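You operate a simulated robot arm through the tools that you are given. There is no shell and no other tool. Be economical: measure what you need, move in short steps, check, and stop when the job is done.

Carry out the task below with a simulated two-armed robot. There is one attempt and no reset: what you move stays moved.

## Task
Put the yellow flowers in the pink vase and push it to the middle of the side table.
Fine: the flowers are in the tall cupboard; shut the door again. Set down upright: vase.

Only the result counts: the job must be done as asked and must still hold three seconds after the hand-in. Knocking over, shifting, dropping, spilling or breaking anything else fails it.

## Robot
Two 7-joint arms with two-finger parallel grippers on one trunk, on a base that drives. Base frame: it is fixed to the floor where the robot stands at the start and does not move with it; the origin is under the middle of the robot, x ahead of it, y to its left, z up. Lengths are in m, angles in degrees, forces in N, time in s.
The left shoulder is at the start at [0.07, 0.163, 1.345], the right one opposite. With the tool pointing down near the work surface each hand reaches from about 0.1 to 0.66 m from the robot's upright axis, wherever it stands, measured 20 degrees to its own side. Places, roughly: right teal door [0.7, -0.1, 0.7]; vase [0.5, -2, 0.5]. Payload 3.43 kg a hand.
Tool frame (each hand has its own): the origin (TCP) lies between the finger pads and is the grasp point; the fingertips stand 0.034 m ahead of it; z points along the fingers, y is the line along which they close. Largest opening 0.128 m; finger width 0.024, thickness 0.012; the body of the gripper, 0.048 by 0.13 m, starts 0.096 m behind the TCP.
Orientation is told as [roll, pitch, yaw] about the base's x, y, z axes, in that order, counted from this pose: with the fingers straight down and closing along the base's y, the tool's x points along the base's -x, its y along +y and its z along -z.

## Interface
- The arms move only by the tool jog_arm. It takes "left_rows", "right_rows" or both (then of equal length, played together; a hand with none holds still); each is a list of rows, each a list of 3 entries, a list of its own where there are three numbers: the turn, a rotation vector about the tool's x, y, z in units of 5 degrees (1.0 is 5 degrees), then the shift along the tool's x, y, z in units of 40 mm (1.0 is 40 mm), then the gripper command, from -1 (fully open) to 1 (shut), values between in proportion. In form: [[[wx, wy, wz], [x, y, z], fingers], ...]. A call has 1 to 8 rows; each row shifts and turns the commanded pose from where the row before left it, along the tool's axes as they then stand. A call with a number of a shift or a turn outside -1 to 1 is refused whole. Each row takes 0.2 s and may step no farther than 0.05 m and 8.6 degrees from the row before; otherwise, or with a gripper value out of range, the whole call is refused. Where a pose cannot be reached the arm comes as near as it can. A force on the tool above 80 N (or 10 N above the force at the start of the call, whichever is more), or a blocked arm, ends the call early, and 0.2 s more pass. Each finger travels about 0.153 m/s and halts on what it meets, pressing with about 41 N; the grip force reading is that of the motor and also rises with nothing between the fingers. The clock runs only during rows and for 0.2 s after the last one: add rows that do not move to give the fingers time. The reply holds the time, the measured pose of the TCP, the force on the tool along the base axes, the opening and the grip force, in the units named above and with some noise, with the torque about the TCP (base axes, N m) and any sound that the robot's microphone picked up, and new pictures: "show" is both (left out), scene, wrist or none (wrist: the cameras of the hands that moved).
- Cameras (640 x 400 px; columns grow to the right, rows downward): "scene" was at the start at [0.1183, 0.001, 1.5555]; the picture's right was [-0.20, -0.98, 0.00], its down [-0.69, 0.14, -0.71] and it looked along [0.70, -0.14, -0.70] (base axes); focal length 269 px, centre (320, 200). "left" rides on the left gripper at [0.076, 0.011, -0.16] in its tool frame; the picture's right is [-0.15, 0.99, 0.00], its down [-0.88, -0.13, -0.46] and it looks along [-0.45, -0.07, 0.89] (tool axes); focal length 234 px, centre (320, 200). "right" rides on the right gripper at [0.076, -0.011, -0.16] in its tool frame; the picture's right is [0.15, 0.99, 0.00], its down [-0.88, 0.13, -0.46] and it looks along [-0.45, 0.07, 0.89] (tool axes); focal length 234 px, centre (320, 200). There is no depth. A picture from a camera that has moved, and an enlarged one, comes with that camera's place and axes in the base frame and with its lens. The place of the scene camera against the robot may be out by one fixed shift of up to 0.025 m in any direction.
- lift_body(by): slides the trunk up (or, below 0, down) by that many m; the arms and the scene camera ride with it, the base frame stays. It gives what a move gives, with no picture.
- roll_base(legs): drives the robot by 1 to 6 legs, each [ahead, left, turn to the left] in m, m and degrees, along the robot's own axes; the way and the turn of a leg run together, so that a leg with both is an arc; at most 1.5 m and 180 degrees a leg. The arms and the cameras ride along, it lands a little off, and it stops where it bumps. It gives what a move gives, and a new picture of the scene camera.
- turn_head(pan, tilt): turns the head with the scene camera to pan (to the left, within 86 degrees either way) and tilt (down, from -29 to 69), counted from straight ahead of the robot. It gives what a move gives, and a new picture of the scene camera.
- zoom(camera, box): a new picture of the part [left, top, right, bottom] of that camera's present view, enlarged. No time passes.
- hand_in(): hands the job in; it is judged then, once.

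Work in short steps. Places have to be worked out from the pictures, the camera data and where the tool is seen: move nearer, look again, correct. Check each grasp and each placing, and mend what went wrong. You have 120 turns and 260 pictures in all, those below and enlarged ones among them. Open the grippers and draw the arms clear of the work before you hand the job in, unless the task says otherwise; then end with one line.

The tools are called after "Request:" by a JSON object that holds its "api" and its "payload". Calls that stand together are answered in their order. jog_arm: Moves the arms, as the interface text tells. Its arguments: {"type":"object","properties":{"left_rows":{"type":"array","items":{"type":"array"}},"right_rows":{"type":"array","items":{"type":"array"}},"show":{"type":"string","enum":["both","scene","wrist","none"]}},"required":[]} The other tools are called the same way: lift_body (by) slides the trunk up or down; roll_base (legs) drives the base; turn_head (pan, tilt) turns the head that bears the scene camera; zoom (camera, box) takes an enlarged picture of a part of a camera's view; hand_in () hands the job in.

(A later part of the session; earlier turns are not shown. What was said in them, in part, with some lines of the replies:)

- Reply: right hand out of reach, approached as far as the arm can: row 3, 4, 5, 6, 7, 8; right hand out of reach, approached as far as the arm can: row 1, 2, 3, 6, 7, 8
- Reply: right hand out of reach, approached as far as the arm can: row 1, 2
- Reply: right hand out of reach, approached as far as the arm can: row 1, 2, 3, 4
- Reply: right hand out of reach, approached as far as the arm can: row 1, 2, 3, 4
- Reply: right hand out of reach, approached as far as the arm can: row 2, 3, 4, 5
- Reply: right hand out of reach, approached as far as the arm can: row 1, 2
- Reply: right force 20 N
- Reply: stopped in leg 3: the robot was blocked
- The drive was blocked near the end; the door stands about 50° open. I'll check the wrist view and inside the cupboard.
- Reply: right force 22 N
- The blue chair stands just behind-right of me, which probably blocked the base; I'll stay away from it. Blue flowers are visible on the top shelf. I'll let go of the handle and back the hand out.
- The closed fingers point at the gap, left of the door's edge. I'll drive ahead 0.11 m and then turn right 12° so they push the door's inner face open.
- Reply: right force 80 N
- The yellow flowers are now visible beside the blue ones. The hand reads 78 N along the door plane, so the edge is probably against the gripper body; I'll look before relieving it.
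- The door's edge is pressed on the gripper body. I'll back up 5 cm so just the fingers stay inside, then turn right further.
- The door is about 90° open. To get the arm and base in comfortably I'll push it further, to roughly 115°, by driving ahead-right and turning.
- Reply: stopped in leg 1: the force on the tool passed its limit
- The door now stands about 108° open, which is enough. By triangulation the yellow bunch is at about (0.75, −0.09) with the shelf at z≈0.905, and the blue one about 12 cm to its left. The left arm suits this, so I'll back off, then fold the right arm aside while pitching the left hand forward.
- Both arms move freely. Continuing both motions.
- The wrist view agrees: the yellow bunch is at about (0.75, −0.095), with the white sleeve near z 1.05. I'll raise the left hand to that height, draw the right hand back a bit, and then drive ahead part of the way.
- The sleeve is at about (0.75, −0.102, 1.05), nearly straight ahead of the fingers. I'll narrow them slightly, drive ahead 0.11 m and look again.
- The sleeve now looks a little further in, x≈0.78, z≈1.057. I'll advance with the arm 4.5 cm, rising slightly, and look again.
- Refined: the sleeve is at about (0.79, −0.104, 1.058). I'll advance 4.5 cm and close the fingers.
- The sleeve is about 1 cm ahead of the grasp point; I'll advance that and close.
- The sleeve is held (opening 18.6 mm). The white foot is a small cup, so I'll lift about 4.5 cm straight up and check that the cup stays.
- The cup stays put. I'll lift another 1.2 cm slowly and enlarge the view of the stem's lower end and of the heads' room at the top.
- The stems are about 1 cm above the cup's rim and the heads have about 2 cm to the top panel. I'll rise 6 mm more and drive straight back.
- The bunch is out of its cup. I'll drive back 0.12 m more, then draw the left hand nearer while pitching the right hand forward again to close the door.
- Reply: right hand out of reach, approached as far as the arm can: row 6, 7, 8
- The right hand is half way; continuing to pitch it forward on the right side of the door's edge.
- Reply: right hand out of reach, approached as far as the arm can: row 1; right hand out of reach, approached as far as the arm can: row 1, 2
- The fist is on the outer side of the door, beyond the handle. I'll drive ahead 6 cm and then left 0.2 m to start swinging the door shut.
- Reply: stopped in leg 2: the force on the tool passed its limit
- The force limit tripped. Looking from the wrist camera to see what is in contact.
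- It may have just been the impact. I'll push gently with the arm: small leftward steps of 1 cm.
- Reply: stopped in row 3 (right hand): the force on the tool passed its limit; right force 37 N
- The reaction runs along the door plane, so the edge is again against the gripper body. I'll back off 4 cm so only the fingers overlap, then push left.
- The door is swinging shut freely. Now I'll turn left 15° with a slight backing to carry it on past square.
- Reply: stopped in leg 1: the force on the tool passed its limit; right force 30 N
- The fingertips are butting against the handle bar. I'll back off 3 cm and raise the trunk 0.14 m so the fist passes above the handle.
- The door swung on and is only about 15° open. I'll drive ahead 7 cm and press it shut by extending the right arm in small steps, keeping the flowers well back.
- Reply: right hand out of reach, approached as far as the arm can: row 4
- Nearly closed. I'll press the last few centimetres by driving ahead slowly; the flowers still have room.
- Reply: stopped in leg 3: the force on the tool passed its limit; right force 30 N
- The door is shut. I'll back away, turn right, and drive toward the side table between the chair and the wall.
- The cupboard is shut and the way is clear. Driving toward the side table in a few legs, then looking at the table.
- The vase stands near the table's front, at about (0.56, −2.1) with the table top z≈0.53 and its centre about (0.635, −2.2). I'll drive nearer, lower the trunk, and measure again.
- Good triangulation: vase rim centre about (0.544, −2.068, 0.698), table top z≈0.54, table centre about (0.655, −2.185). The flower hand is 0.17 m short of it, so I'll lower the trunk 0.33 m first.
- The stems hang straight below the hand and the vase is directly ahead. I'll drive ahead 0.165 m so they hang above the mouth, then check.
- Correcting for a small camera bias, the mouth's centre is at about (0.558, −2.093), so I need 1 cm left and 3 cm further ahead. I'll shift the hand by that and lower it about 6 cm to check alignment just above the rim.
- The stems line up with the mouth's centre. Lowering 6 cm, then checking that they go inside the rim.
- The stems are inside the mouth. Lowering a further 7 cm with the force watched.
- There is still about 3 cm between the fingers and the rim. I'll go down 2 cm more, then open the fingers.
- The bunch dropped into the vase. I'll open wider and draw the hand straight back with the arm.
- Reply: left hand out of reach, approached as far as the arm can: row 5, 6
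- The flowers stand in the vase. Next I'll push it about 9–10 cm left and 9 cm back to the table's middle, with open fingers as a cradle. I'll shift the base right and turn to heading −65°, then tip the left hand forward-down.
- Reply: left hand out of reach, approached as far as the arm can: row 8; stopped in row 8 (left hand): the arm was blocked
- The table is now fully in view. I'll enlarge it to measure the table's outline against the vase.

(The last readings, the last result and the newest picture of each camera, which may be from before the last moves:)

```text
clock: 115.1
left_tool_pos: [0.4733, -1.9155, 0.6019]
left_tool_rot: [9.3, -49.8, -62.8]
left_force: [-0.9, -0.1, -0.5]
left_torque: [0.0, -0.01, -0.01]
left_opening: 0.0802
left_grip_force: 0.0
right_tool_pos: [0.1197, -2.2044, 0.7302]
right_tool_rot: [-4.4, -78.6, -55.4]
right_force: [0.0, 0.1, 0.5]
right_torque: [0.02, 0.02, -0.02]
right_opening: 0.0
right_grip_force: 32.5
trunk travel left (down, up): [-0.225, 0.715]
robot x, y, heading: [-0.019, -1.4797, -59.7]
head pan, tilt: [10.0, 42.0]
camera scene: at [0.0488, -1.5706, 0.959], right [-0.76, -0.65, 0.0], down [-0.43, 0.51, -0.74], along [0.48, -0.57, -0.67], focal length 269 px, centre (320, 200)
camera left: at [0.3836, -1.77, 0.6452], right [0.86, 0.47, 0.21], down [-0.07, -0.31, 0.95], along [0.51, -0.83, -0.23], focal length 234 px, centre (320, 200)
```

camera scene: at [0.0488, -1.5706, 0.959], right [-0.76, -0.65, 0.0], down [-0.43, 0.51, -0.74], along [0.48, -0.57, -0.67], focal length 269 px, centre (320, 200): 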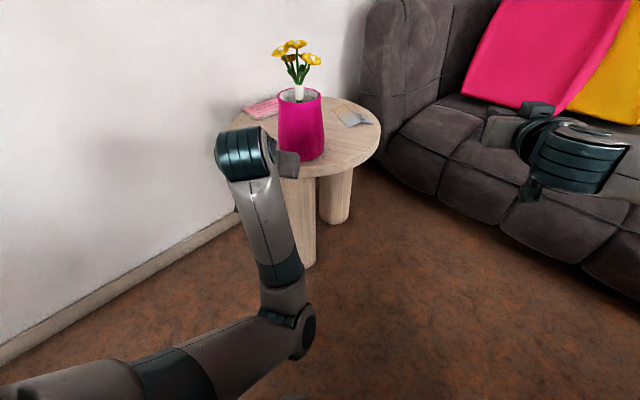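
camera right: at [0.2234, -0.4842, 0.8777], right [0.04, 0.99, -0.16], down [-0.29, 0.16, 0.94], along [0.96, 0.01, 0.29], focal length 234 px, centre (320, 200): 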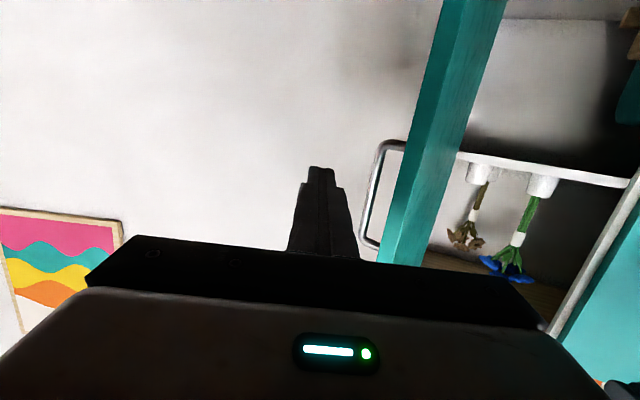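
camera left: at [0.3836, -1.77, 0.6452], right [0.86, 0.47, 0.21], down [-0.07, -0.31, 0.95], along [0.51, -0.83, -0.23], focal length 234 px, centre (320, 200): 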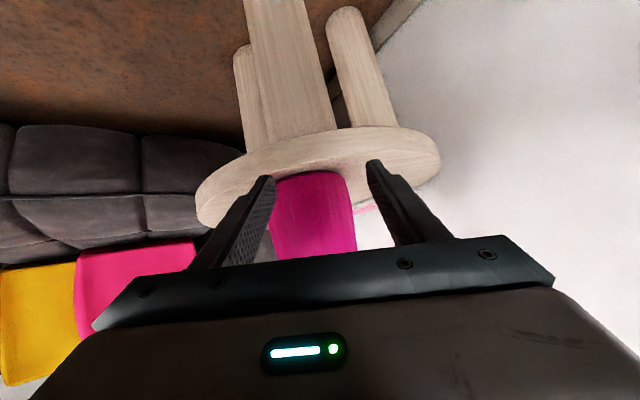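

The vase is ahead and about 5 cm right of my push line. I'll correct with a small base move, stopping roughly 3 cm before contact.

Request:
{"api": "roll_base", "payload": {"legs": [[0, -0.037, 0], [0.065, 0, 0]]}}

Request:
{"api": "zoom", "payload": {"camera": "left", "box": [160, 100, 480, 300]}}

Request:
{"api": "zoom", "payload": {"camera": "scene", "box": [200, 60, 410, 200]}}

```text
clock: 116.5
left_tool_pos: [0.4738, -1.9899, 0.6012]
left_tool_rot: [9.2, -49.8, -62.7]
left_force: [0.3, 0.3, 0.0]
left_torque: [-0.03, -0.02, -0.02]
left_opening: 0.0799
left_grip_force: 0.0
right_tool_pos: [0.1212, -2.2793, 0.7297]
right_tool_rot: [-4.5, -78.7, -55.2]
right_force: [-0.7, 0.1, -0.2]
right_torque: [0.02, 0.02, 0.0]
right_opening: 0.0
right_grip_force: 33.0
trunk travel left (down, up): [-0.225, 0.715]
robot x, y, heading: [-0.0185, -1.5578, -59.8]
head pan, tilt: [10.0, 42.0]
camera scene: at [0.0494, -1.6453, 0.9589], right [-0.76, -0.65, 0.0], down [-0.43, 0.51, -0.74], along [0.48, -0.57, -0.67], focal length 269 px, centre (320, 200)
```

scene: 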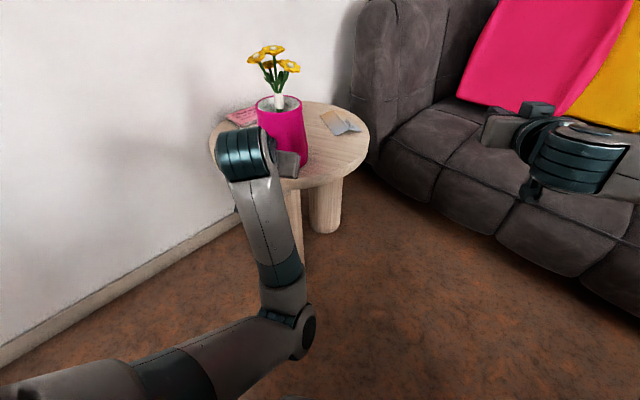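

```text
2.00 times, centred on (320, 200) of left
camera zoom: at [0.3843, -1.8441, 0.6448], right [0.86, 0.47, 0.21], down [-0.07, -0.31, 0.95], along [0.51, -0.83, -0.23], focal length 468 px, centre (320, 200)
```

zoom: 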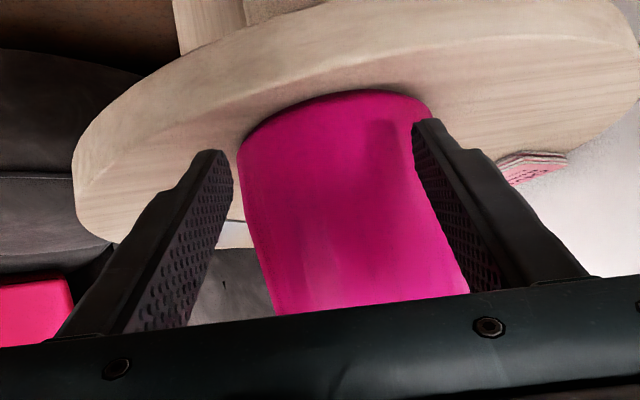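

```text
2.86 times, centred on (305, 130) of scene
camera zoom: at [0.0494, -1.6453, 0.9589], right [-0.76, -0.65, 0.0], down [-0.43, 0.51, -0.74], along [0.48, -0.57, -0.67], focal length 770 px, centre (363, 400)
```

zoom: 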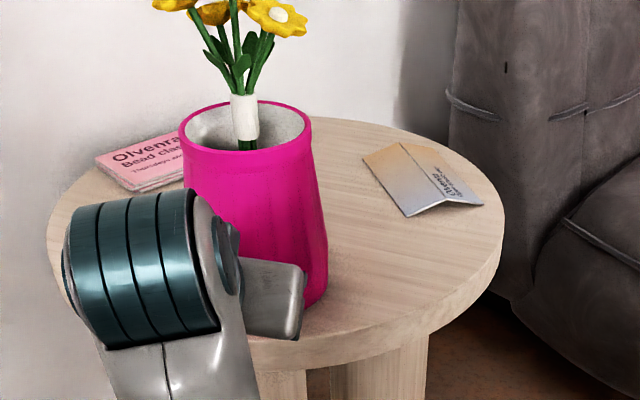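

The vase is well centred between the open fingers, with about 4 cm to contact. I'll push slowly along the line by 10 cm first.

Request:
{"api": "jog_arm", "payload": {"left_rows": [[[0, 0, 0], [-0.195, 0.043, 0.241], -0.25], [[0, 0, 0], [-0.195, 0.043, 0.241], -0.25], [[0, 0, 0], [-0.195, 0.043, 0.241], -0.25], [[0, 0, 0], [-0.195, 0.043, 0.241], -0.25], [[0, 0, 0], [-0.195, 0.043, 0.241], -0.25], [[0, 0, 0], [-0.195, 0.043, 0.241], -0.25], [[0, 0, 0], [-0.195, 0.043, 0.241], -0.25], [[0, 0, 0], [-0.195, 0.043, 0.241], -0.25]], "show": "both"}}

```text
clock: 118.3
left_tool_pos: [0.5416, -2.062, 0.6007]
left_tool_rot: [9.2, -49.8, -62.7]
left_force: [-3.1, 2.4, -0.4]
left_torque: [0.06, 0.02, -0.03]
left_opening: 0.0809
left_grip_force: 0.4
right_tool_pos: [0.1221, -2.2788, 0.73]
right_tool_rot: [-4.5, -78.5, -55.2]
right_force: [-0.4, 0.1, 0.5]
right_torque: [0.0, -0.01, -0.02]
right_opening: 0.0
right_grip_force: 33.3
trunk travel left (down, up): [-0.225, 0.715]
robot x, y, heading: [-0.0185, -1.5516, -59.3]
head pan, tilt: [10.0, 42.0]
camera scene: at [0.0491, -1.6448, 0.959], right [-0.76, -0.65, 0.0], down [-0.43, 0.51, -0.74], along [0.48, -0.57, -0.67], focal length 269 px, centre (320, 200)
camera left: at [0.452, -1.9178, 0.6449], right [0.86, 0.47, 0.21], down [-0.07, -0.31, 0.95], along [0.51, -0.83, -0.23], focal length 234 px, centre (320, 200)
```

scene: 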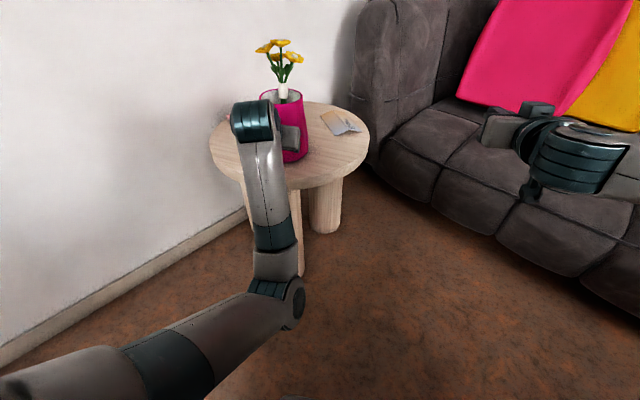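
left: 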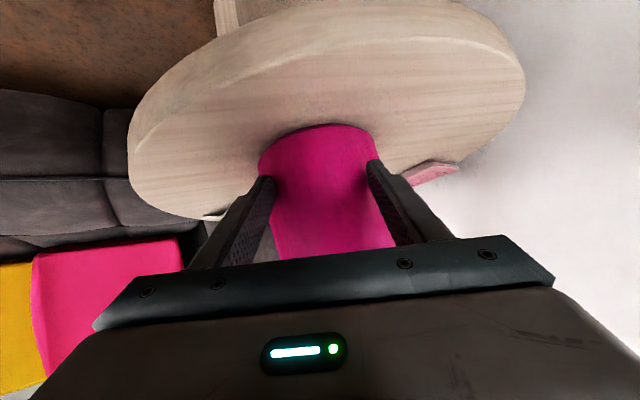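

Contact is gentle (4 N) and the vase slides upright. Pushing another 7 cm.

Request:
{"api": "jog_arm", "payload": {"left_rows": [[[0, 0, 0], [-0.195, 0.043, 0.241], -0.25], [[0, 0, 0], [-0.195, 0.043, 0.241], -0.25], [[0, 0, 0], [-0.195, 0.043, 0.241], -0.25], [[0, 0, 0], [-0.195, 0.043, 0.241], -0.25], [[0, 0, 0], [-0.195, 0.043, 0.241], -0.25], [[0, 0, 0], [-0.1, 0.022, 0.12], -0.25]], "show": "wrist"}}

Request:
{"api": "zoom", "payload": {"camera": "scene", "box": [200, 60, 410, 200]}}

```text
clock: 119.7
left_tool_pos: [0.5868, -2.1145, 0.6017]
left_tool_rot: [9.3, -49.8, -62.7]
left_force: [-0.1, 2.2, -0.2]
left_torque: [0.02, -0.04, 0.12]
left_opening: 0.0808
left_grip_force: 0.2
right_tool_pos: [0.1205, -2.2784, 0.7293]
right_tool_rot: [-4.5, -78.6, -55.2]
right_force: [-0.4, -0.1, 0.5]
right_torque: [-0.03, 0.02, 0.0]
right_opening: 0.0001
right_grip_force: 33.1
trunk travel left (down, up): [-0.225, 0.715]
robot x, y, heading: [-0.0161, -1.5553, -59.8]
head pan, tilt: [10.0, 42.0]
camera left: at [0.4975, -1.9688, 0.6459], right [0.86, 0.47, 0.21], down [-0.07, -0.31, 0.95], along [0.51, -0.83, -0.23], focal length 234 px, centre (320, 200)
```

left: 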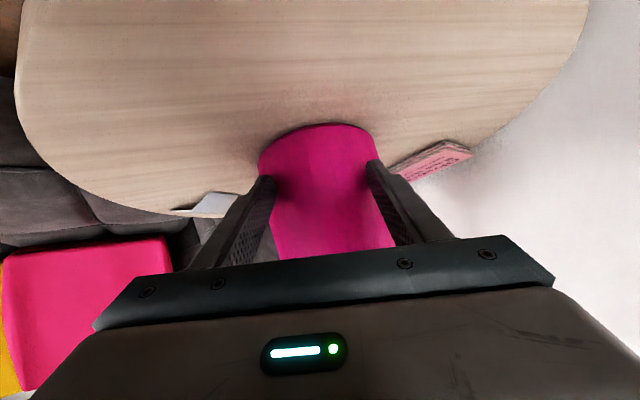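

```text
2.86 times, centred on (305, 130) of scene
camera zoom: at [0.0492, -1.6447, 0.959], right [-0.76, -0.65, 0.0], down [-0.43, 0.51, -0.74], along [0.48, -0.57, -0.67], focal length 770 px, centre (363, 400)
```

zoom: 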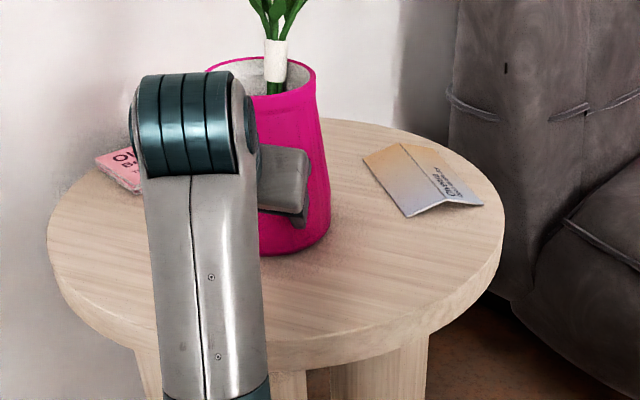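

Both cameras put the vase about 2.5 cm short of the middle, mostly in −y. I'll push it that last bit.

Request:
{"api": "jog_arm", "payload": {"left_rows": [[[0, 0, 0], [-0.144, -0.03, 0.168], -0.25], [[0, 0, 0], [-0.144, -0.03, 0.168], -0.25], [[0, 0, 0], [-0.144, -0.03, 0.168], -0.25], [[0, 0, 0], [0, 0, 0], -0.25]], "show": "wrist"}}

```text
clock: 120.7
left_tool_pos: [0.5997, -2.1381, 0.6006]
left_tool_rot: [9.2, -49.7, -62.8]
left_force: [-0.6, 0.8, 0.1]
left_torque: [-0.01, 0.05, -0.03]
left_opening: 0.0799
left_grip_force: 0.1
right_tool_pos: [0.1201, -2.279, 0.7302]
right_tool_rot: [-4.5, -78.7, -55.1]
right_force: [-1.1, 0.0, 0.2]
right_torque: [0.03, -0.02, -0.01]
right_opening: 0.0
right_grip_force: 32.7
trunk travel left (down, up): [-0.225, 0.715]
robot x, y, heading: [-0.0155, -1.5539, -59.8]
head pan, tilt: [10.0, 42.0]
camera left: at [0.5099, -1.9925, 0.6456], right [0.86, 0.47, 0.21], down [-0.07, -0.31, 0.95], along [0.51, -0.83, -0.23], focal length 234 px, centre (320, 200)
```

left: 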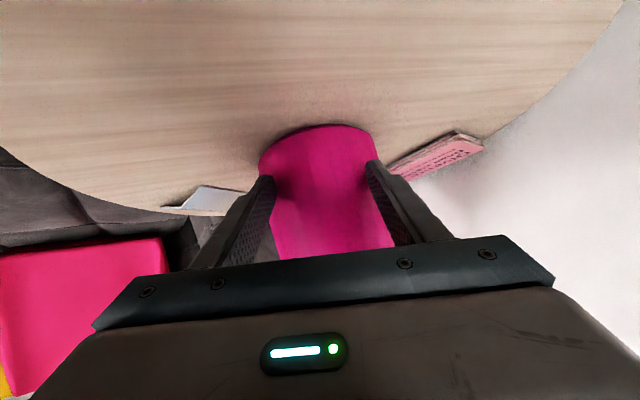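

Now I'll draw the hand back along the same line and then back the base away for a clear measurement.

Request:
{"api": "jog_arm", "payload": {"left_rows": [[[0, 0, 0], [0.195, -0.043, -0.241], -0.25], [[0, 0, 0], [0.39, -0.086, -0.48], -0.25], [[0, 0, 0], [0.39, -0.086, -0.48], -0.25], [[0, 0, 0], [0.39, -0.086, -0.48], -0.25]], "show": "none"}}

Request:
{"api": "roll_base", "payload": {"legs": [[-0.22, 0, 0]]}}

Request:
{"api": "zoom", "payload": {"camera": "scene", "box": [220, 30, 420, 170]}}

```text
clock: 121.7
left_tool_pos: [0.5389, -2.0709, 0.5997]
left_tool_rot: [9.2, -49.8, -62.7]
left_force: [0.6, -1.7, -0.2]
left_torque: [0.01, -0.02, -0.02]
left_opening: 0.0801
left_grip_force: 0.1
right_tool_pos: [0.1206, -2.2797, 0.7294]
right_tool_rot: [-4.6, -78.6, -55.3]
right_force: [-0.3, -0.5, 0.5]
right_torque: [0.0, -0.01, -0.01]
right_opening: 0.0001
right_grip_force: 33.0
trunk travel left (down, up): [-0.225, 0.715]
robot x, y, heading: [-0.0152, -1.5543, -59.6]
head pan, tilt: [10.0, 42.0]
```

```text
clock: 123.4
left_tool_pos: [0.4324, -1.8836, 0.6005]
left_tool_rot: [9.2, -49.9, -62.5]
left_force: [0.9, 0.1, -0.2]
left_torque: [-0.01, -0.02, 0.01]
left_opening: 0.08
left_grip_force: 0.0
right_tool_pos: [0.0121, -2.0917, 0.7308]
right_tool_rot: [-4.4, -78.6, -55.1]
right_force: [-0.6, -0.6, -0.3]
right_torque: [-0.01, -0.01, -0.03]
right_opening: 0.0002
right_grip_force: 33.5
trunk travel left (down, up): [-0.225, 0.715]
robot x, y, heading: [-0.1239, -1.3639, -59.6]
head pan, tilt: [10.0, 42.0]
camera scene: at [-0.0598, -1.4577, 0.9591], right [-0.76, -0.65, 0.0], down [-0.43, 0.51, -0.74], along [0.48, -0.57, -0.67], focal length 269 px, centre (320, 200)
```

scene: 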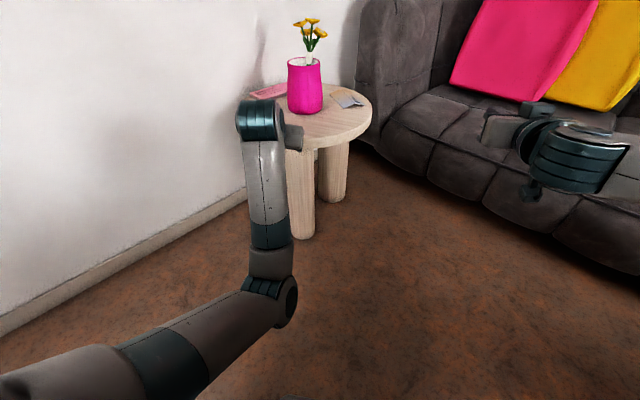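

```text
2.86 times, centred on (320, 100) of scene
camera zoom: at [-0.0598, -1.4577, 0.9591], right [-0.76, -0.65, 0.0], down [-0.43, 0.51, -0.74], along [0.48, -0.57, -0.67], focal length 770 px, centre (320, 486)
```

zoom: 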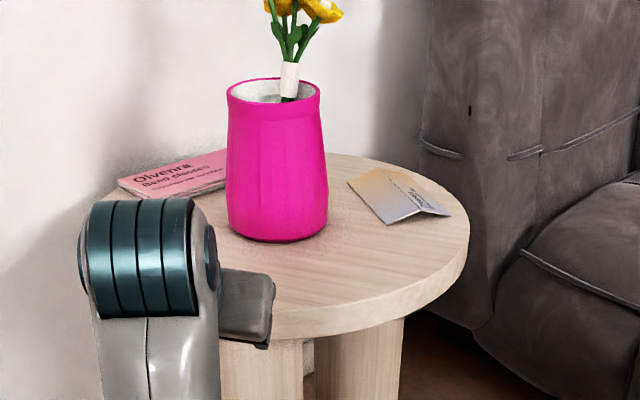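

The vase and flowers are upright. To see the whole table outline I'll back off and shift left, and raise the trunk for a higher view.

Request:
{"api": "roll_base", "payload": {"legs": [[-0.12, 0, 0], [0, 0.22, 0]]}}

Request:
{"api": "lift_body", "payload": {"by": 0.4}}

Request:
{"api": "turn_head", "payload": {"pan": -5, "tilt": 50}}

Request:
{"api": "zoom", "payload": {"camera": "scene", "box": [240, 60, 440, 200]}}

```text
clock: 124.7
left_tool_pos: [0.3942, -1.7747, 0.5969]
left_tool_rot: [9.2, -49.6, -61.0]
left_force: [0.0, -0.4, 0.3]
left_torque: [0.0, -0.03, 0.0]
left_opening: 0.08
left_grip_force: 0.0
right_tool_pos: [-0.0103, -1.9894, 0.729]
right_tool_rot: [-5.0, -78.4, -52.1]
right_force: [-0.5, -1.0, 0.0]
right_torque: [0.0, 0.0, 0.01]
right_opening: 0.0004
right_grip_force: 33.2
trunk travel left (down, up): [-0.225, 0.715]
robot x, y, heading: [-0.1798, -1.2723, -58.1]
head pan, tilt: [10.0, 42.0]
stopped in leg 1: the robot was blocked; the commanded pose is now the measured one
camera scene: at [-0.1091, -1.3646, 0.9585], right [-0.74, -0.67, 0.0], down [-0.45, 0.5, -0.74], along [0.5, -0.55, -0.67], focal length 269 px, centre (320, 200)
```

scene: 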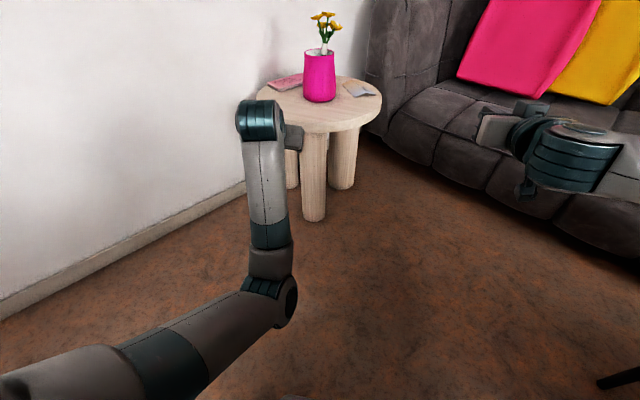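

```text
clock: 128.6
left_tool_pos: [0.3902, -1.7757, 1.0003]
left_tool_rot: [9.1, -49.8, -61.1]
left_force: [0.0, 0.2, 0.2]
left_torque: [-0.01, 0.01, -0.01]
left_opening: 0.0804
left_grip_force: 0.2
right_tool_pos: [-0.0152, -1.9882, 1.13]
right_tool_rot: [-4.9, -78.6, -52.5]
right_force: [0.3, 0.4, -0.2]
right_torque: [0.0, 0.01, -0.01]
right_opening: 0.0001
right_grip_force: 33.1
trunk travel left (down, up): [-0.625, 0.315]
robot x, y, heading: [-0.1815, -1.273, -58.2]
head pan, tilt: [10.0, 42.0]
```

```text
clock: 129.3
left_tool_pos: [0.3912, -1.7762, 0.9994]
left_tool_rot: [9.1, -49.8, -61.1]
left_force: [0.3, 0.4, -0.4]
left_torque: [0.03, 0.01, 0.0]
left_opening: 0.0798
left_grip_force: 0.1
right_tool_pos: [-0.0154, -1.9908, 1.1316]
right_tool_rot: [-4.9, -78.7, -52.4]
right_force: [-0.3, -0.7, -0.1]
right_torque: [0.03, 0.01, 0.0]
right_opening: 0.0
right_grip_force: 33.1
trunk travel left (down, up): [-0.625, 0.315]
robot x, y, heading: [-0.1784, -1.2718, -58.2]
head pan, tilt: [-5.0, 50.0]
camera scene: at [-0.1325, -1.3689, 1.3478], right [-0.89, -0.45, 0.0], down [-0.35, 0.68, -0.64], along [0.29, -0.57, -0.77], focal length 269 px, centre (320, 200)
```

scene: 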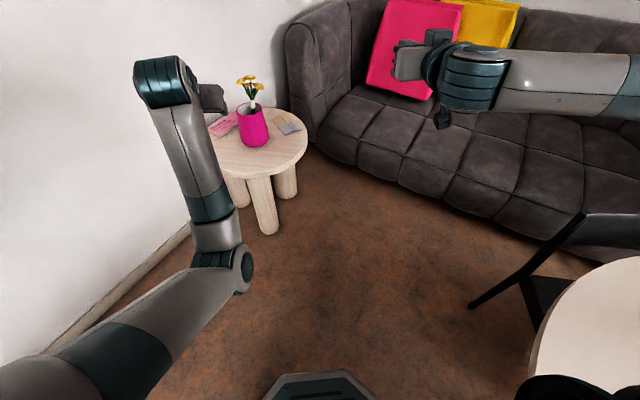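

```text
2.86 times, centred on (340, 130) of scene
camera zoom: at [-0.1325, -1.3689, 1.3478], right [-0.89, -0.45, 0.0], down [-0.35, 0.68, -0.64], along [0.29, -0.57, -0.77], focal length 770 px, centre (263, 400)
```

zoom: 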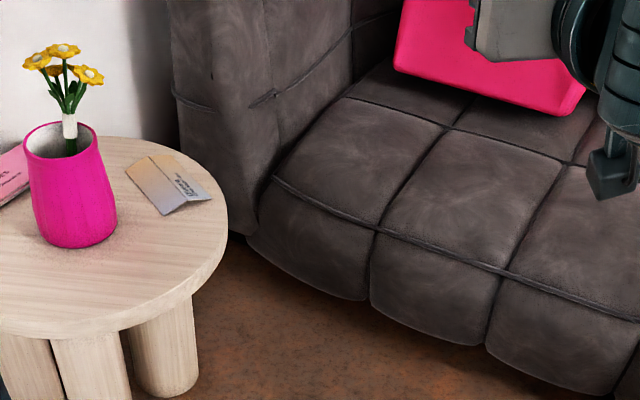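

The base touched something behind (likely the dining chair or table), so I'll move forward-left away from it, then check that nothing shifted.

Request:
{"api": "roll_base", "payload": {"legs": [[0.06, 0.25, 0]]}}

Request:
{"api": "zoom", "payload": {"camera": "scene", "box": [220, 60, 420, 200]}}

Request:
{"api": "turn_head", "payload": {"pan": -86, "tilt": 40}}

```text
clock: 131.2
left_tool_pos: [0.6323, -1.6941, 0.9992]
left_tool_rot: [9.2, -49.7, -61.0]
left_force: [0.0, -0.5, -1.1]
left_torque: [0.02, 0.0, -0.02]
left_opening: 0.0798
left_grip_force: 0.1
right_tool_pos: [0.2275, -1.9087, 1.1319]
right_tool_rot: [-5.1, -78.7, -52.3]
right_force: [0.2, -0.1, 0.0]
right_torque: [-0.02, 0.0, -0.06]
right_opening: 0.0
right_grip_force: 33.4
trunk travel left (down, up): [-0.625, 0.315]
robot x, y, heading: [0.0589, -1.195, -58.2]
head pan, tilt: [-5.0, 50.0]
camera scene: at [0.1104, -1.2882, 1.3477], right [-0.89, -0.45, 0.0], down [-0.35, 0.68, -0.64], along [0.29, -0.57, -0.77], focal length 269 px, centre (320, 200)
```

scene: 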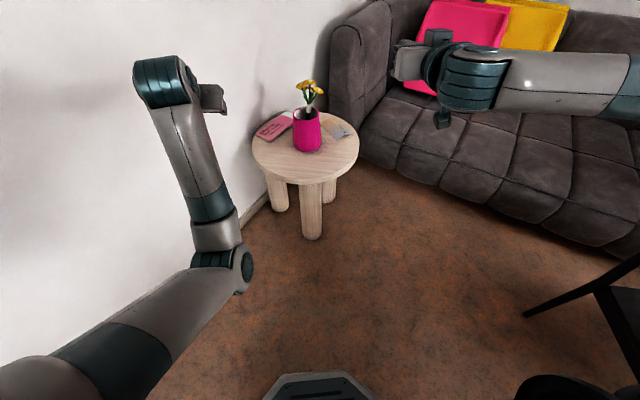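

```text
2.86 times, centred on (320, 130) of scene
camera zoom: at [0.1104, -1.2882, 1.3477], right [-0.89, -0.45, 0.0], down [-0.35, 0.68, -0.64], along [0.29, -0.57, -0.77], focal length 770 px, centre (320, 400)
```

zoom: 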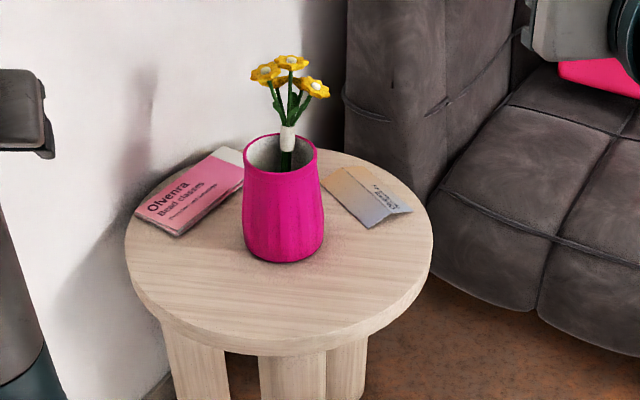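

```text
clock: 132.7
left_tool_pos: [0.6331, -1.6954, 0.9986]
left_tool_rot: [9.2, -49.8, -61.0]
left_force: [1.1, -0.1, -0.1]
left_torque: [0.01, 0.02, 0.0]
left_opening: 0.0803
left_grip_force: 0.0
right_tool_pos: [0.2287, -1.9087, 1.1305]
right_tool_rot: [-5.0, -78.7, -52.4]
right_force: [-0.6, 1.0, -0.9]
right_torque: [-0.01, -0.03, 0.0]
right_opening: 0.0
right_grip_force: 32.9
trunk travel left (down, up): [-0.625, 0.315]
robot x, y, heading: [0.061, -1.1949, -58.3]
head pan, tilt: [-85.9, 40.0]
camera scene: at [0.0064, -1.2697, 1.3619], right [-0.59, 0.81, 0.0], down [0.52, 0.38, -0.77], along [-0.62, -0.45, -0.64], focal length 269 px, centre (320, 200)
```

scene: 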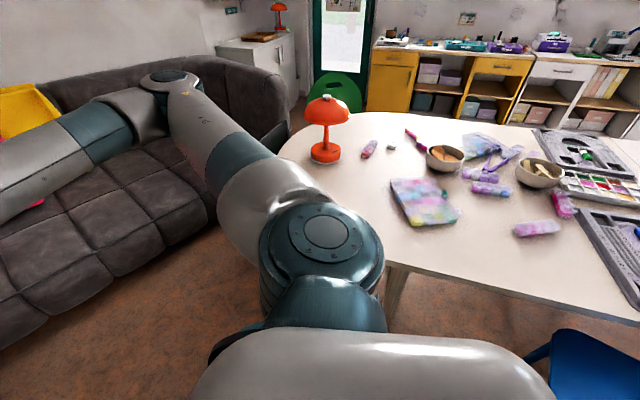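

The vase stands about 3–4 cm short of the table's middle in this clear view, so I'll give it a second small push. I'll drive forward then right (keeping clear of the chair), with the hand still high.

Request:
{"api": "roll_base", "payload": {"legs": [[0.225, 0, -1.3], [0, -0.253, 0]]}}

Request:
{"api": "turn_head", "payload": {"pan": 10, "tilt": 50}}

Request:
{"api": "lift_body", "payload": {"by": -0.4}}

Request:
{"api": "zoom", "payload": {"camera": "left", "box": [0, 0, 640, 400]}}

```text
clock: 135.8
left_tool_pos: [0.5184, -2.0287, 0.9984]
left_tool_rot: [9.2, -49.9, -62.6]
left_force: [-0.4, -0.3, 0.5]
left_torque: [0.01, -0.04, -0.01]
left_opening: 0.0803
left_grip_force: 0.0
right_tool_pos: [0.1072, -2.2336, 1.1313]
right_tool_rot: [-4.8, -78.7, -54.0]
right_force: [0.5, 0.0, 0.0]
right_torque: [0.03, 0.0, 0.03]
right_opening: 0.0002
right_grip_force: 32.7
trunk travel left (down, up): [-0.625, 0.315]
robot x, y, heading: [-0.0399, -1.5171, -59.6]
head pan, tilt: [-85.9, 40.0]
camera scene: at [-0.0981, -1.5886, 1.3619], right [-0.57, 0.82, 0.0], down [0.53, 0.36, -0.77], along [-0.63, -0.43, -0.64], focal length 269 px, centre (320, 200)
```

scene: 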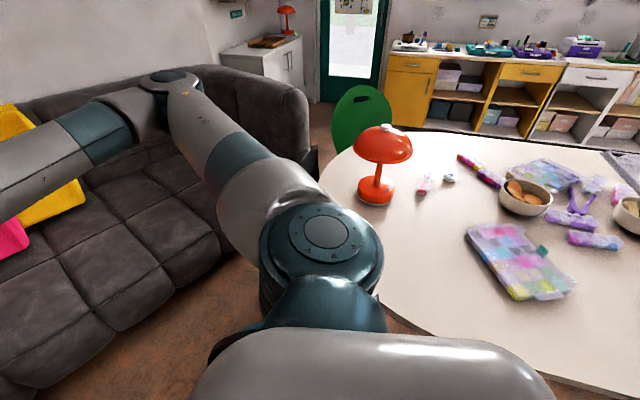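

```text
clock: 137.6
left_tool_pos: [0.5185, -2.0289, 0.9988]
left_tool_rot: [9.2, -49.9, -62.5]
left_force: [0.0, -0.4, -0.1]
left_torque: [0.01, 0.01, -0.02]
left_opening: 0.0801
left_grip_force: 0.0
right_tool_pos: [0.1081, -2.2337, 1.1304]
right_tool_rot: [-4.9, -78.7, -53.8]
right_force: [-0.4, -0.3, 0.2]
right_torque: [0.0, -0.01, 0.0]
right_opening: 0.0
right_grip_force: 33.1
trunk travel left (down, up): [-0.625, 0.315]
robot x, y, heading: [-0.0443, -1.5108, -59.6]
head pan, tilt: [10.0, 50.0]
camera scene: at [0.0224, -1.5989, 1.3478], right [-0.76, -0.65, 0.0], down [-0.5, 0.58, -0.64], along [0.42, -0.49, -0.77], focal length 269 px, centre (320, 200)
```

scene: 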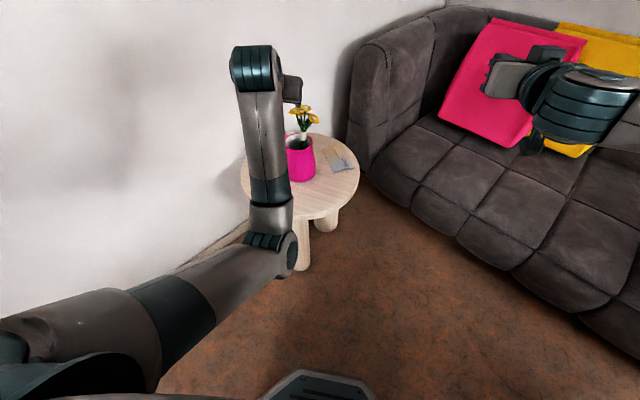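

```text
clock: 141.4
left_tool_pos: [0.5183, -2.0288, 0.5983]
left_tool_rot: [9.2, -49.9, -62.5]
left_force: [-0.1, 0.4, -1.0]
left_torque: [-0.02, -0.01, 0.0]
left_opening: 0.08
left_grip_force: 0.1
right_tool_pos: [0.1088, -2.2323, 0.7312]
right_tool_rot: [-4.9, -78.7, -54.0]
right_force: [-0.3, 0.3, 0.0]
right_torque: [0.0, -0.02, -0.01]
right_opening: 0.0
right_grip_force: 33.6
trunk travel left (down, up): [-0.225, 0.715]
robot x, y, heading: [-0.0396, -1.5141, -59.7]
head pan, tilt: [10.0, 50.0]
```

```text
1.00 times, centred on (320, 200) of left (not enlarged: the box is as wide or as high as the picture)
camera zoom: at [0.4283, -1.8841, 0.6436], right [0.85, 0.47, 0.21], down [-0.07, -0.31, 0.95], along [0.52, -0.82, -0.23], focal length 234 px, centre (320, 200)
```

zoom: 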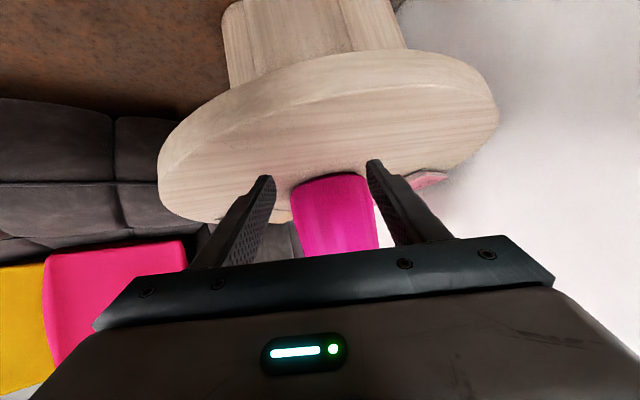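

The fingers are lined up behind the vase, about 13 cm from the earlier contact point. I'll advance 0.11 m now.

Request:
{"api": "jog_arm", "payload": {"left_rows": [[[0, 0, 0], [-0.318, 0.022, 0.385], -0.25], [[0, 0, 0], [-0.318, 0.022, 0.385], -0.25], [[0, 0, 0], [-0.318, 0.022, 0.385], -0.25], [[0, 0, 0], [-0.318, 0.022, 0.385], -0.25], [[0, 0, 0], [-0.318, 0.022, 0.385], -0.25], [[0, 0, 0], [-0.191, 0.013, 0.231], -0.25]], "show": "wrist"}}

Request:
{"api": "zoom", "payload": {"camera": "scene", "box": [210, 40, 390, 180]}}

```text
clock: 142.8
left_tool_pos: [0.5865, -2.1172, 0.5988]
left_tool_rot: [9.3, -49.9, -62.4]
left_force: [0.9, -0.2, 0.7]
left_torque: [0.0, -0.01, -0.02]
left_opening: 0.0801
left_grip_force: 0.0
right_tool_pos: [0.108, -2.2334, 0.7314]
right_tool_rot: [-4.8, -78.8, -53.9]
right_force: [-0.2, -0.5, -0.1]
right_torque: [0.02, 0.04, -0.02]
right_opening: 0.0
right_grip_force: 33.2
trunk travel left (down, up): [-0.225, 0.715]
robot x, y, heading: [-0.0405, -1.5132, -59.3]
head pan, tilt: [10.0, 50.0]
camera left: at [0.4966, -1.9728, 0.6432], right [0.85, 0.47, 0.21], down [-0.07, -0.31, 0.95], along [0.52, -0.82, -0.23], focal length 234 px, centre (320, 200)
```

left: 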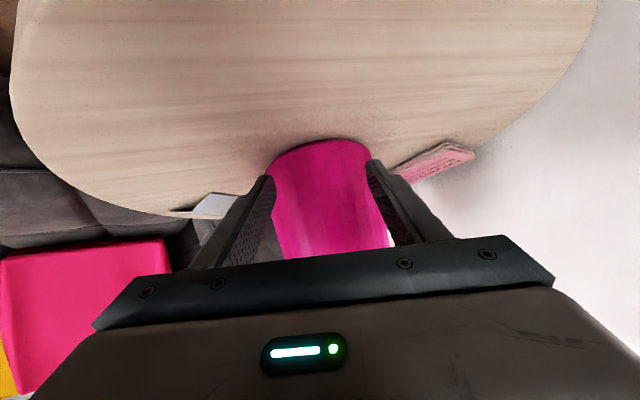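

```text
2.86 times, centred on (300, 110) of scene
camera zoom: at [0.0224, -1.5988, 0.9477], right [-0.76, -0.65, 0.0], down [-0.5, 0.58, -0.64], along [0.42, -0.49, -0.77], focal length 770 px, centre (377, 457)
```

zoom: 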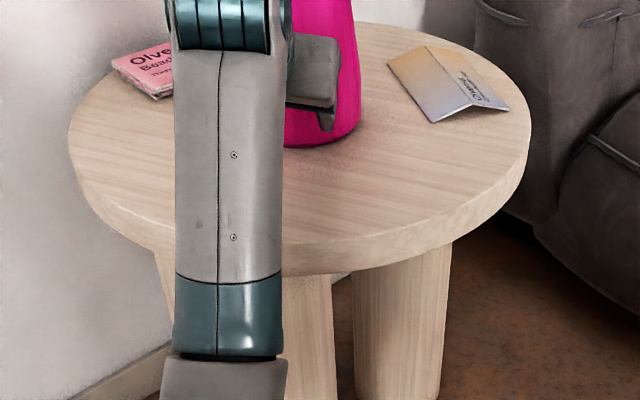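

The fingers are about 2.5 cm from contact; estimates say the vase is 1.5–3 cm short of the middle. I'll advance 4.7 cm so it moves about 2 cm.

Request:
{"api": "jog_arm", "payload": {"left_rows": [[[0, 0, 0], [-0.191, 0.015, 0.231], -0.25], [[0, 0, 0], [-0.191, 0.015, 0.231], -0.25], [[0, 0, 0], [-0.191, 0.015, 0.231], -0.25], [[0, 0, 0], [-0.191, 0.015, 0.231], -0.25], [[0, 0, 0], [0, 0, 0], -0.25]], "show": "wrist"}}

Request:
{"api": "jog_arm", "payload": {"left_rows": [[[0, 0, 0], [0.191, -0.015, -0.231], -0.25], [[0, 0, 0], [0.318, -0.022, -0.385], -0.25], [[0, 0, 0], [0.318, -0.022, -0.385], -0.25], [[0, 0, 0], [0.318, -0.022, -0.385], -0.25], [[0, 0, 0], [0.318, -0.022, -0.385], -0.25]], "show": "none"}}

Request:
{"api": "lift_body", "payload": {"by": 0.4}}

Request:
{"api": "roll_base", "payload": {"legs": [[0, 0.3, 0], [-0.2, 0, 0]]}}

Request:
{"api": "turn_head", "payload": {"pan": -5, "tilt": 50}}

Request:
{"api": "zoom", "payload": {"camera": "scene", "box": [220, 60, 420, 200]}}

```text
clock: 144.0
left_tool_pos: [0.6167, -2.155, 0.5987]
left_tool_rot: [9.2, -49.8, -62.5]
left_force: [-1.4, 2.3, -0.8]
left_torque: [0.04, 0.0, -0.01]
left_opening: 0.0808
left_grip_force: 0.7
right_tool_pos: [0.1079, -2.2312, 0.731]
right_tool_rot: [-4.9, -78.7, -53.8]
right_force: [0.7, -0.1, 0.1]
right_torque: [-0.03, 0.01, -0.01]
right_opening: 0.0
right_grip_force: 33.0
trunk travel left (down, up): [-0.225, 0.715]
robot x, y, heading: [-0.0434, -1.5132, -59.6]
head pan, tilt: [10.0, 50.0]
camera left: at [0.5262, -2.0109, 0.6438], right [0.85, 0.47, 0.21], down [-0.07, -0.31, 0.95], along [0.52, -0.82, -0.23], focal length 234 px, centre (320, 200)
```

left: 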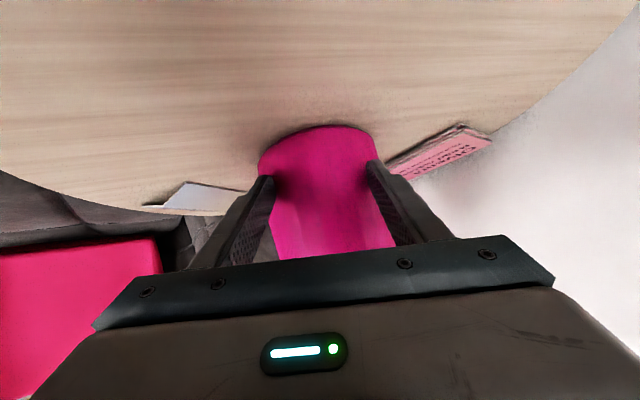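

```text
clock: 145.2
left_tool_pos: [0.5581, -2.0834, 0.5991]
left_tool_rot: [9.2, -49.7, -62.5]
left_force: [0.0, 0.0, 0.1]
left_torque: [0.04, 0.02, -0.01]
left_opening: 0.0801
left_grip_force: 0.1
right_tool_pos: [0.1078, -2.2331, 0.7311]
right_tool_rot: [-4.9, -78.7, -53.9]
right_force: [-0.1, -1.0, -0.2]
right_torque: [0.01, 0.03, 0.03]
right_opening: 0.0
right_grip_force: 32.8
trunk travel left (down, up): [-0.225, 0.715]
robot x, y, heading: [-0.0446, -1.5142, -59.8]
head pan, tilt: [10.0, 50.0]
```

```text
clock: 149.0
left_tool_pos: [0.5585, -2.0839, 0.9992]
left_tool_rot: [9.2, -49.8, -62.5]
left_force: [-0.4, 0.7, -0.1]
left_torque: [0.02, 0.0, 0.0]
left_opening: 0.08
left_grip_force: 0.1
right_tool_pos: [0.1074, -2.233, 1.131]
right_tool_rot: [-4.8, -78.7, -54.0]
right_force: [-0.7, 0.9, 0.3]
right_torque: [0.0, 0.03, 0.02]
right_opening: 0.0001
right_grip_force: 32.7
trunk travel left (down, up): [-0.625, 0.315]
robot x, y, heading: [-0.0405, -1.5129, -59.6]
head pan, tilt: [10.0, 50.0]
```

```text
clock: 152.3
left_tool_pos: [0.7209, -1.7576, 0.9986]
left_tool_rot: [9.2, -49.7, -62.3]
left_force: [0.2, 0.2, -0.5]
left_torque: [0.07, -0.03, -0.01]
left_opening: 0.0801
left_grip_force: 0.0
right_tool_pos: [0.2702, -1.9084, 1.1321]
right_tool_rot: [-4.9, -78.7, -53.7]
right_force: [0.9, 0.3, 0.2]
right_torque: [0.03, 0.02, -0.03]
right_opening: 0.0
right_grip_force: 32.6
trunk travel left (down, up): [-0.625, 0.315]
robot x, y, heading: [0.1191, -1.1918, -59.5]
head pan, tilt: [10.0, 50.0]
camera scene: at [0.184, -1.2742, 1.3478], right [-0.76, -0.65, 0.0], down [-0.5, 0.58, -0.64], along [0.42, -0.49, -0.77], focal length 269 px, centre (320, 200)
```

scene: 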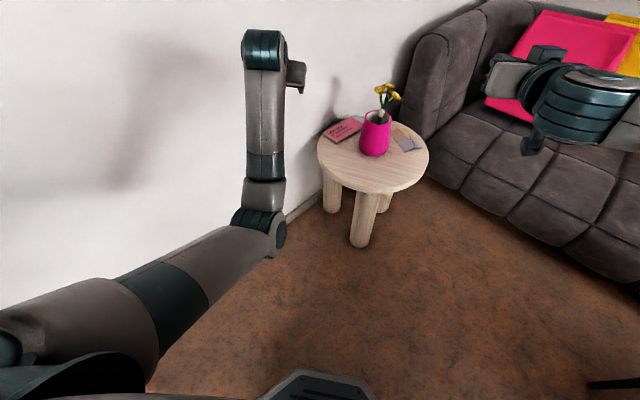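

```text
clock: 153.1
left_tool_pos: [0.7215, -1.7579, 0.9973]
left_tool_rot: [9.3, -49.7, -62.4]
left_force: [-0.5, 0.3, 0.4]
left_torque: [0.0, -0.03, 0.02]
left_opening: 0.0797
left_grip_force: 0.0
right_tool_pos: [0.2725, -1.9086, 1.1319]
right_tool_rot: [-4.9, -78.7, -53.6]
right_force: [-0.4, 0.3, -0.3]
right_torque: [-0.01, 0.0, 0.0]
right_opening: 0.0
right_grip_force: 32.8
trunk travel left (down, up): [-0.625, 0.315]
robot x, y, heading: [0.1204, -1.1911, -59.5]
head pan, tilt: [-5.0, 50.0]
camera scene: at [0.1677, -1.2861, 1.3477], right [-0.9, -0.43, 0.0], down [-0.33, 0.69, -0.64], along [0.28, -0.58, -0.77], focal length 269 px, centre (320, 200)
```

scene: 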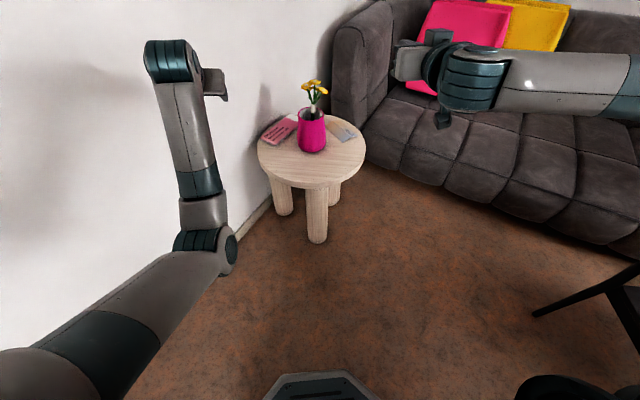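

```text
2.86 times, centred on (320, 130) of scene
camera zoom: at [0.1677, -1.2861, 1.3477], right [-0.9, -0.43, 0.0], down [-0.33, 0.69, -0.64], along [0.28, -0.58, -0.77], focal length 770 px, centre (320, 400)
```

zoom: 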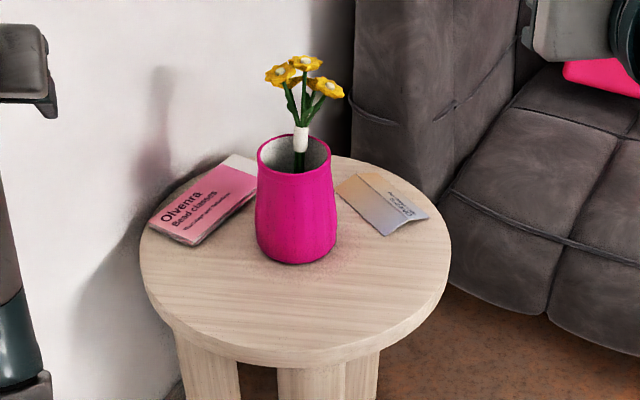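

The vase now sits within about a centimetre or two of the table's middle, upright with the flowers in. I'll drive away from the furniture and check that the chair and cupboard door are as they were.

Request:
{"api": "roll_base", "payload": {"legs": [[-0.46, 0.36, 0]]}}

Request:
{"api": "turn_head", "payload": {"pan": -86, "tilt": 40}}

Request:
{"api": "turn_head", "payload": {"pan": 86, "tilt": 20}}

```text
clock: 156.4
left_tool_pos: [0.7939, -1.1786, 0.9986]
left_tool_rot: [9.3, -49.8, -62.8]
left_force: [-0.1, 0.3, -0.1]
left_torque: [-0.02, 0.0, 0.02]
left_opening: 0.0798
left_grip_force: 0.0
right_tool_pos: [0.3407, -1.3246, 1.1316]
right_tool_rot: [-5.0, -78.7, -54.1]
right_force: [-0.9, -0.8, -0.1]
right_torque: [0.0, 0.02, -0.02]
right_opening: 0.0
right_grip_force: 33.6
trunk travel left (down, up): [-0.625, 0.315]
robot x, y, heading: [0.1992, -0.6062, -60.1]
head pan, tilt: [-5.0, 50.0]
camera scene: at [0.2416, -0.7005, 1.3478], right [-0.91, -0.42, 0.0], down [-0.33, 0.69, -0.64], along [0.27, -0.58, -0.77], focal length 269 px, centre (320, 200)
```

scene: 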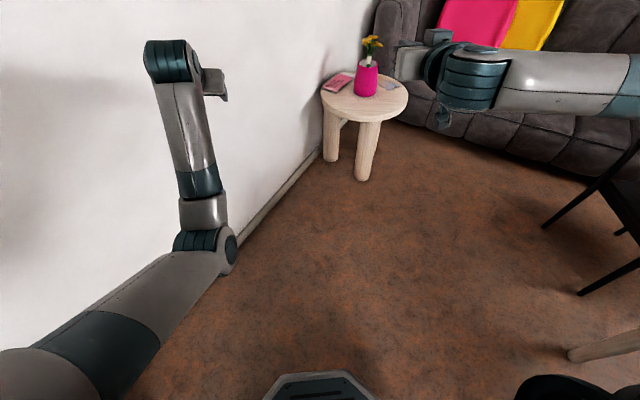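

```text
clock: 157.9
left_tool_pos: [0.7927, -1.178, 0.9968]
left_tool_rot: [9.2, -49.8, -62.8]
left_force: [0.2, -0.3, -0.3]
left_torque: [0.0, 0.0, -0.02]
left_opening: 0.0795
left_grip_force: 0.0
right_tool_pos: [0.3409, -1.3246, 1.13]
right_tool_rot: [-4.9, -78.7, -54.2]
right_force: [-0.4, -0.6, -0.4]
right_torque: [-0.03, 0.02, -0.01]
right_opening: 0.0
right_grip_force: 32.9
trunk travel left (down, up): [-0.625, 0.315]
robot x, y, heading: [0.1963, -0.6027, -60.1]
head pan, tilt: [-85.9, 40.0]
camera scene: at [0.1385, -0.6788, 1.3619], right [-0.56, 0.83, 0.0], down [0.53, 0.36, -0.77], along [-0.63, -0.43, -0.64], focal length 269 px, centre (320, 200)
```

scene: 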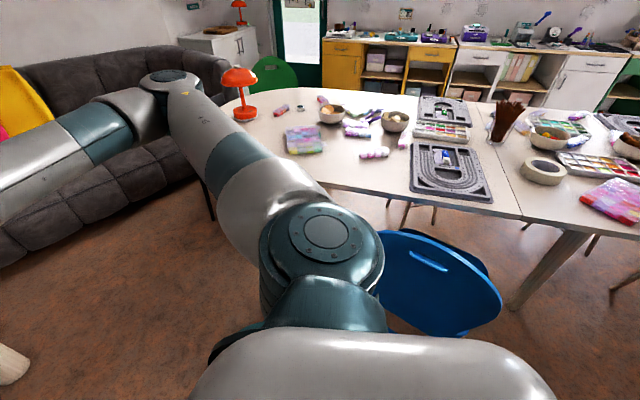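

```text
clock: 160.5
left_tool_pos: [0.7929, -1.1782, 1.0001]
left_tool_rot: [9.2, -49.8, -62.8]
left_force: [-1.0, -0.3, -0.4]
left_torque: [0.02, 0.04, 0.01]
left_opening: 0.0799
left_grip_force: 0.1
right_tool_pos: [0.3405, -1.3243, 1.1305]
right_tool_rot: [-4.9, -78.6, -54.2]
right_force: [-0.2, -0.4, 0.0]
right_torque: [-0.03, 0.01, 0.02]
right_opening: 0.0
right_grip_force: 32.9
trunk travel left (down, up): [-0.625, 0.315]
robot x, y, heading: [0.1973, -0.6026, -59.8]
head pan, tilt: [85.9, 20.0]
camera scene: at [0.2926, -0.5903, 1.3934], right [0.44, -0.9, 0.0], down [-0.31, -0.15, -0.94], along [0.84, 0.41, -0.34], focal length 269 px, centre (320, 200)
```

scene: 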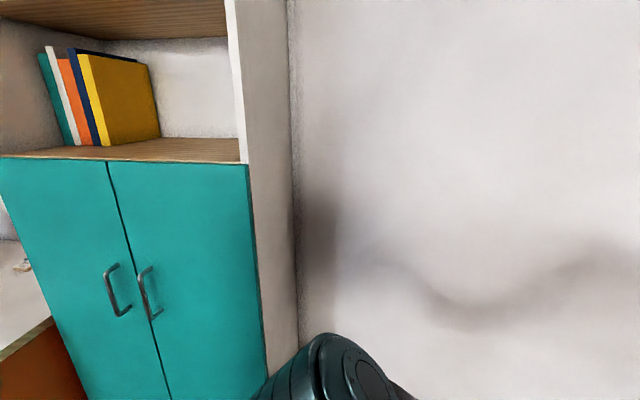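

The chair and the things on the table look undisturbed. One enlarged look at the cupboard doors to confirm they're flush.

Request:
{"api": "zoom", "payload": {"camera": "scene", "box": [0, 140, 280, 315]}}

Request:
{"api": "turn_head", "payload": {"pan": 5, "tilt": 35}}

Request:
{"api": "zoom", "payload": {"camera": "scene", "box": [300, 60, 440, 150]}}

```text
2.29 times, centred on (140, 228) of scene
camera zoom: at [0.2926, -0.5903, 1.3934], right [0.44, -0.9, 0.0], down [-0.31, -0.15, -0.94], along [0.84, 0.41, -0.34], focal length 616 px, centre (731, 137)
```

zoom: 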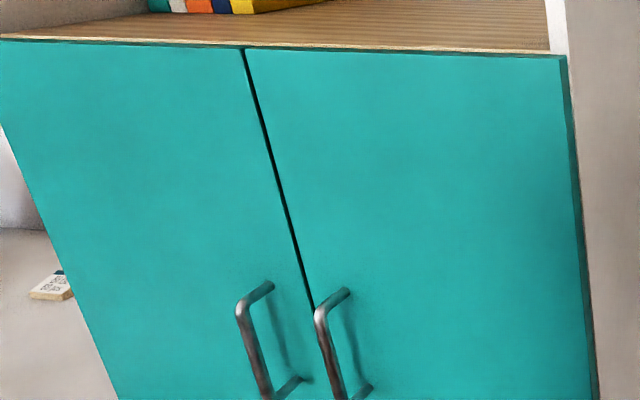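

```text
clock: 162.1
left_tool_pos: [0.7923, -1.178, 0.9993]
left_tool_rot: [9.2, -49.8, -62.8]
left_force: [-0.2, 0.2, 0.8]
left_torque: [0.0, -0.01, -0.01]
left_opening: 0.0801
left_grip_force: 0.0
right_tool_pos: [0.3407, -1.3233, 1.1312]
right_tool_rot: [-4.9, -78.7, -54.2]
right_force: [0.3, 0.1, -0.6]
right_torque: [-0.01, 0.02, -0.01]
right_opening: 0.0
right_grip_force: 32.7
trunk travel left (down, up): [-0.625, 0.315]
robot x, y, heading: [0.1953, -0.6026, -59.8]
head pan, tilt: [5.0, 35.0]
camera scene: at [0.2596, -0.7031, 1.3695], right [-0.82, -0.58, 0.0], down [-0.33, 0.47, -0.82], along [0.47, -0.67, -0.57], focal length 269 px, centre (320, 200)
```

scene: 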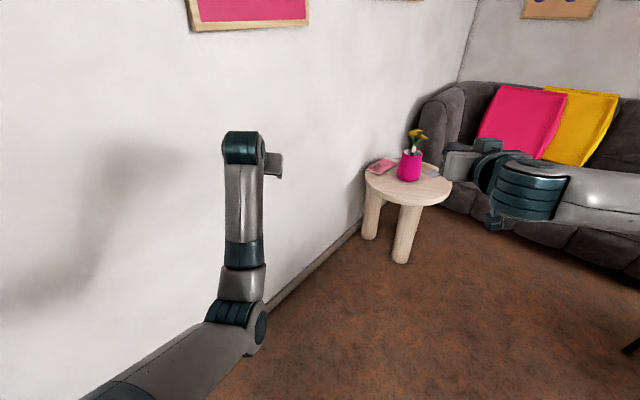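

```text
4.44 times, centred on (370, 105) of scene
camera zoom: at [0.2596, -0.7031, 1.3695], right [-0.82, -0.58, 0.0], down [-0.33, 0.47, -0.82], along [0.47, -0.67, -0.57], focal length 1197 px, centre (98, 622)
```

zoom: 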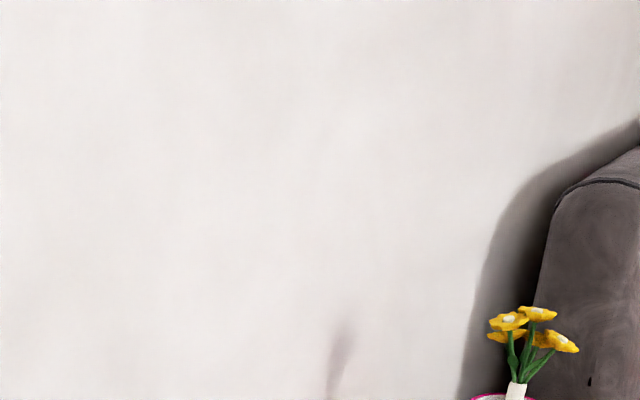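

The doors are flush and the vase is steady with the flowers. I'll open both grippers, then hand in.

Request:
{"api": "jog_arm", "payload": {"right_rows": [[[0, 0, 0], [0, 0, 0], -1], [[0, 0, 0], [0, 0, 0], -1], [[0, 0, 0], [0, 0, 0], -1]], "left_rows": [[[0, 0, 0], [0, 0, 0], -1], [[0, 0, 0], [0, 0, 0], -1], [[0, 0, 0], [0, 0, 0], -1]], "show": "none"}}

Request:
{"api": "hand_in", "payload": {}}

```text
clock: 162.9
left_tool_pos: [0.7924, -1.1789, 0.999]
left_tool_rot: [9.2, -49.9, -62.9]
left_force: [0.3, -0.7, 0.3]
left_torque: [0.0, -0.01, 0.01]
left_opening: 0.128
left_grip_force: 0.0
right_tool_pos: [0.3401, -1.3245, 1.1291]
right_tool_rot: [-4.9, -78.7, -54.2]
right_force: [-0.6, -0.4, 0.2]
right_torque: [-0.02, -0.03, 0.01]
right_opening: 0.1283
right_grip_force: 0.0
trunk travel left (down, up): [-0.625, 0.315]
robot x, y, heading: [0.196, -0.6038, -60.0]
head pan, tilt: [5.0, 35.0]
```

```text
The job is handed in.
```

I put the yellow flowers in the pink vase, pushed it upright to within about 1–3 cm of the side table's middle, and shut the cupboard door; the base was stopped twice while backing, probably by the blue chair and the dining table, but I saw nothing shifted.
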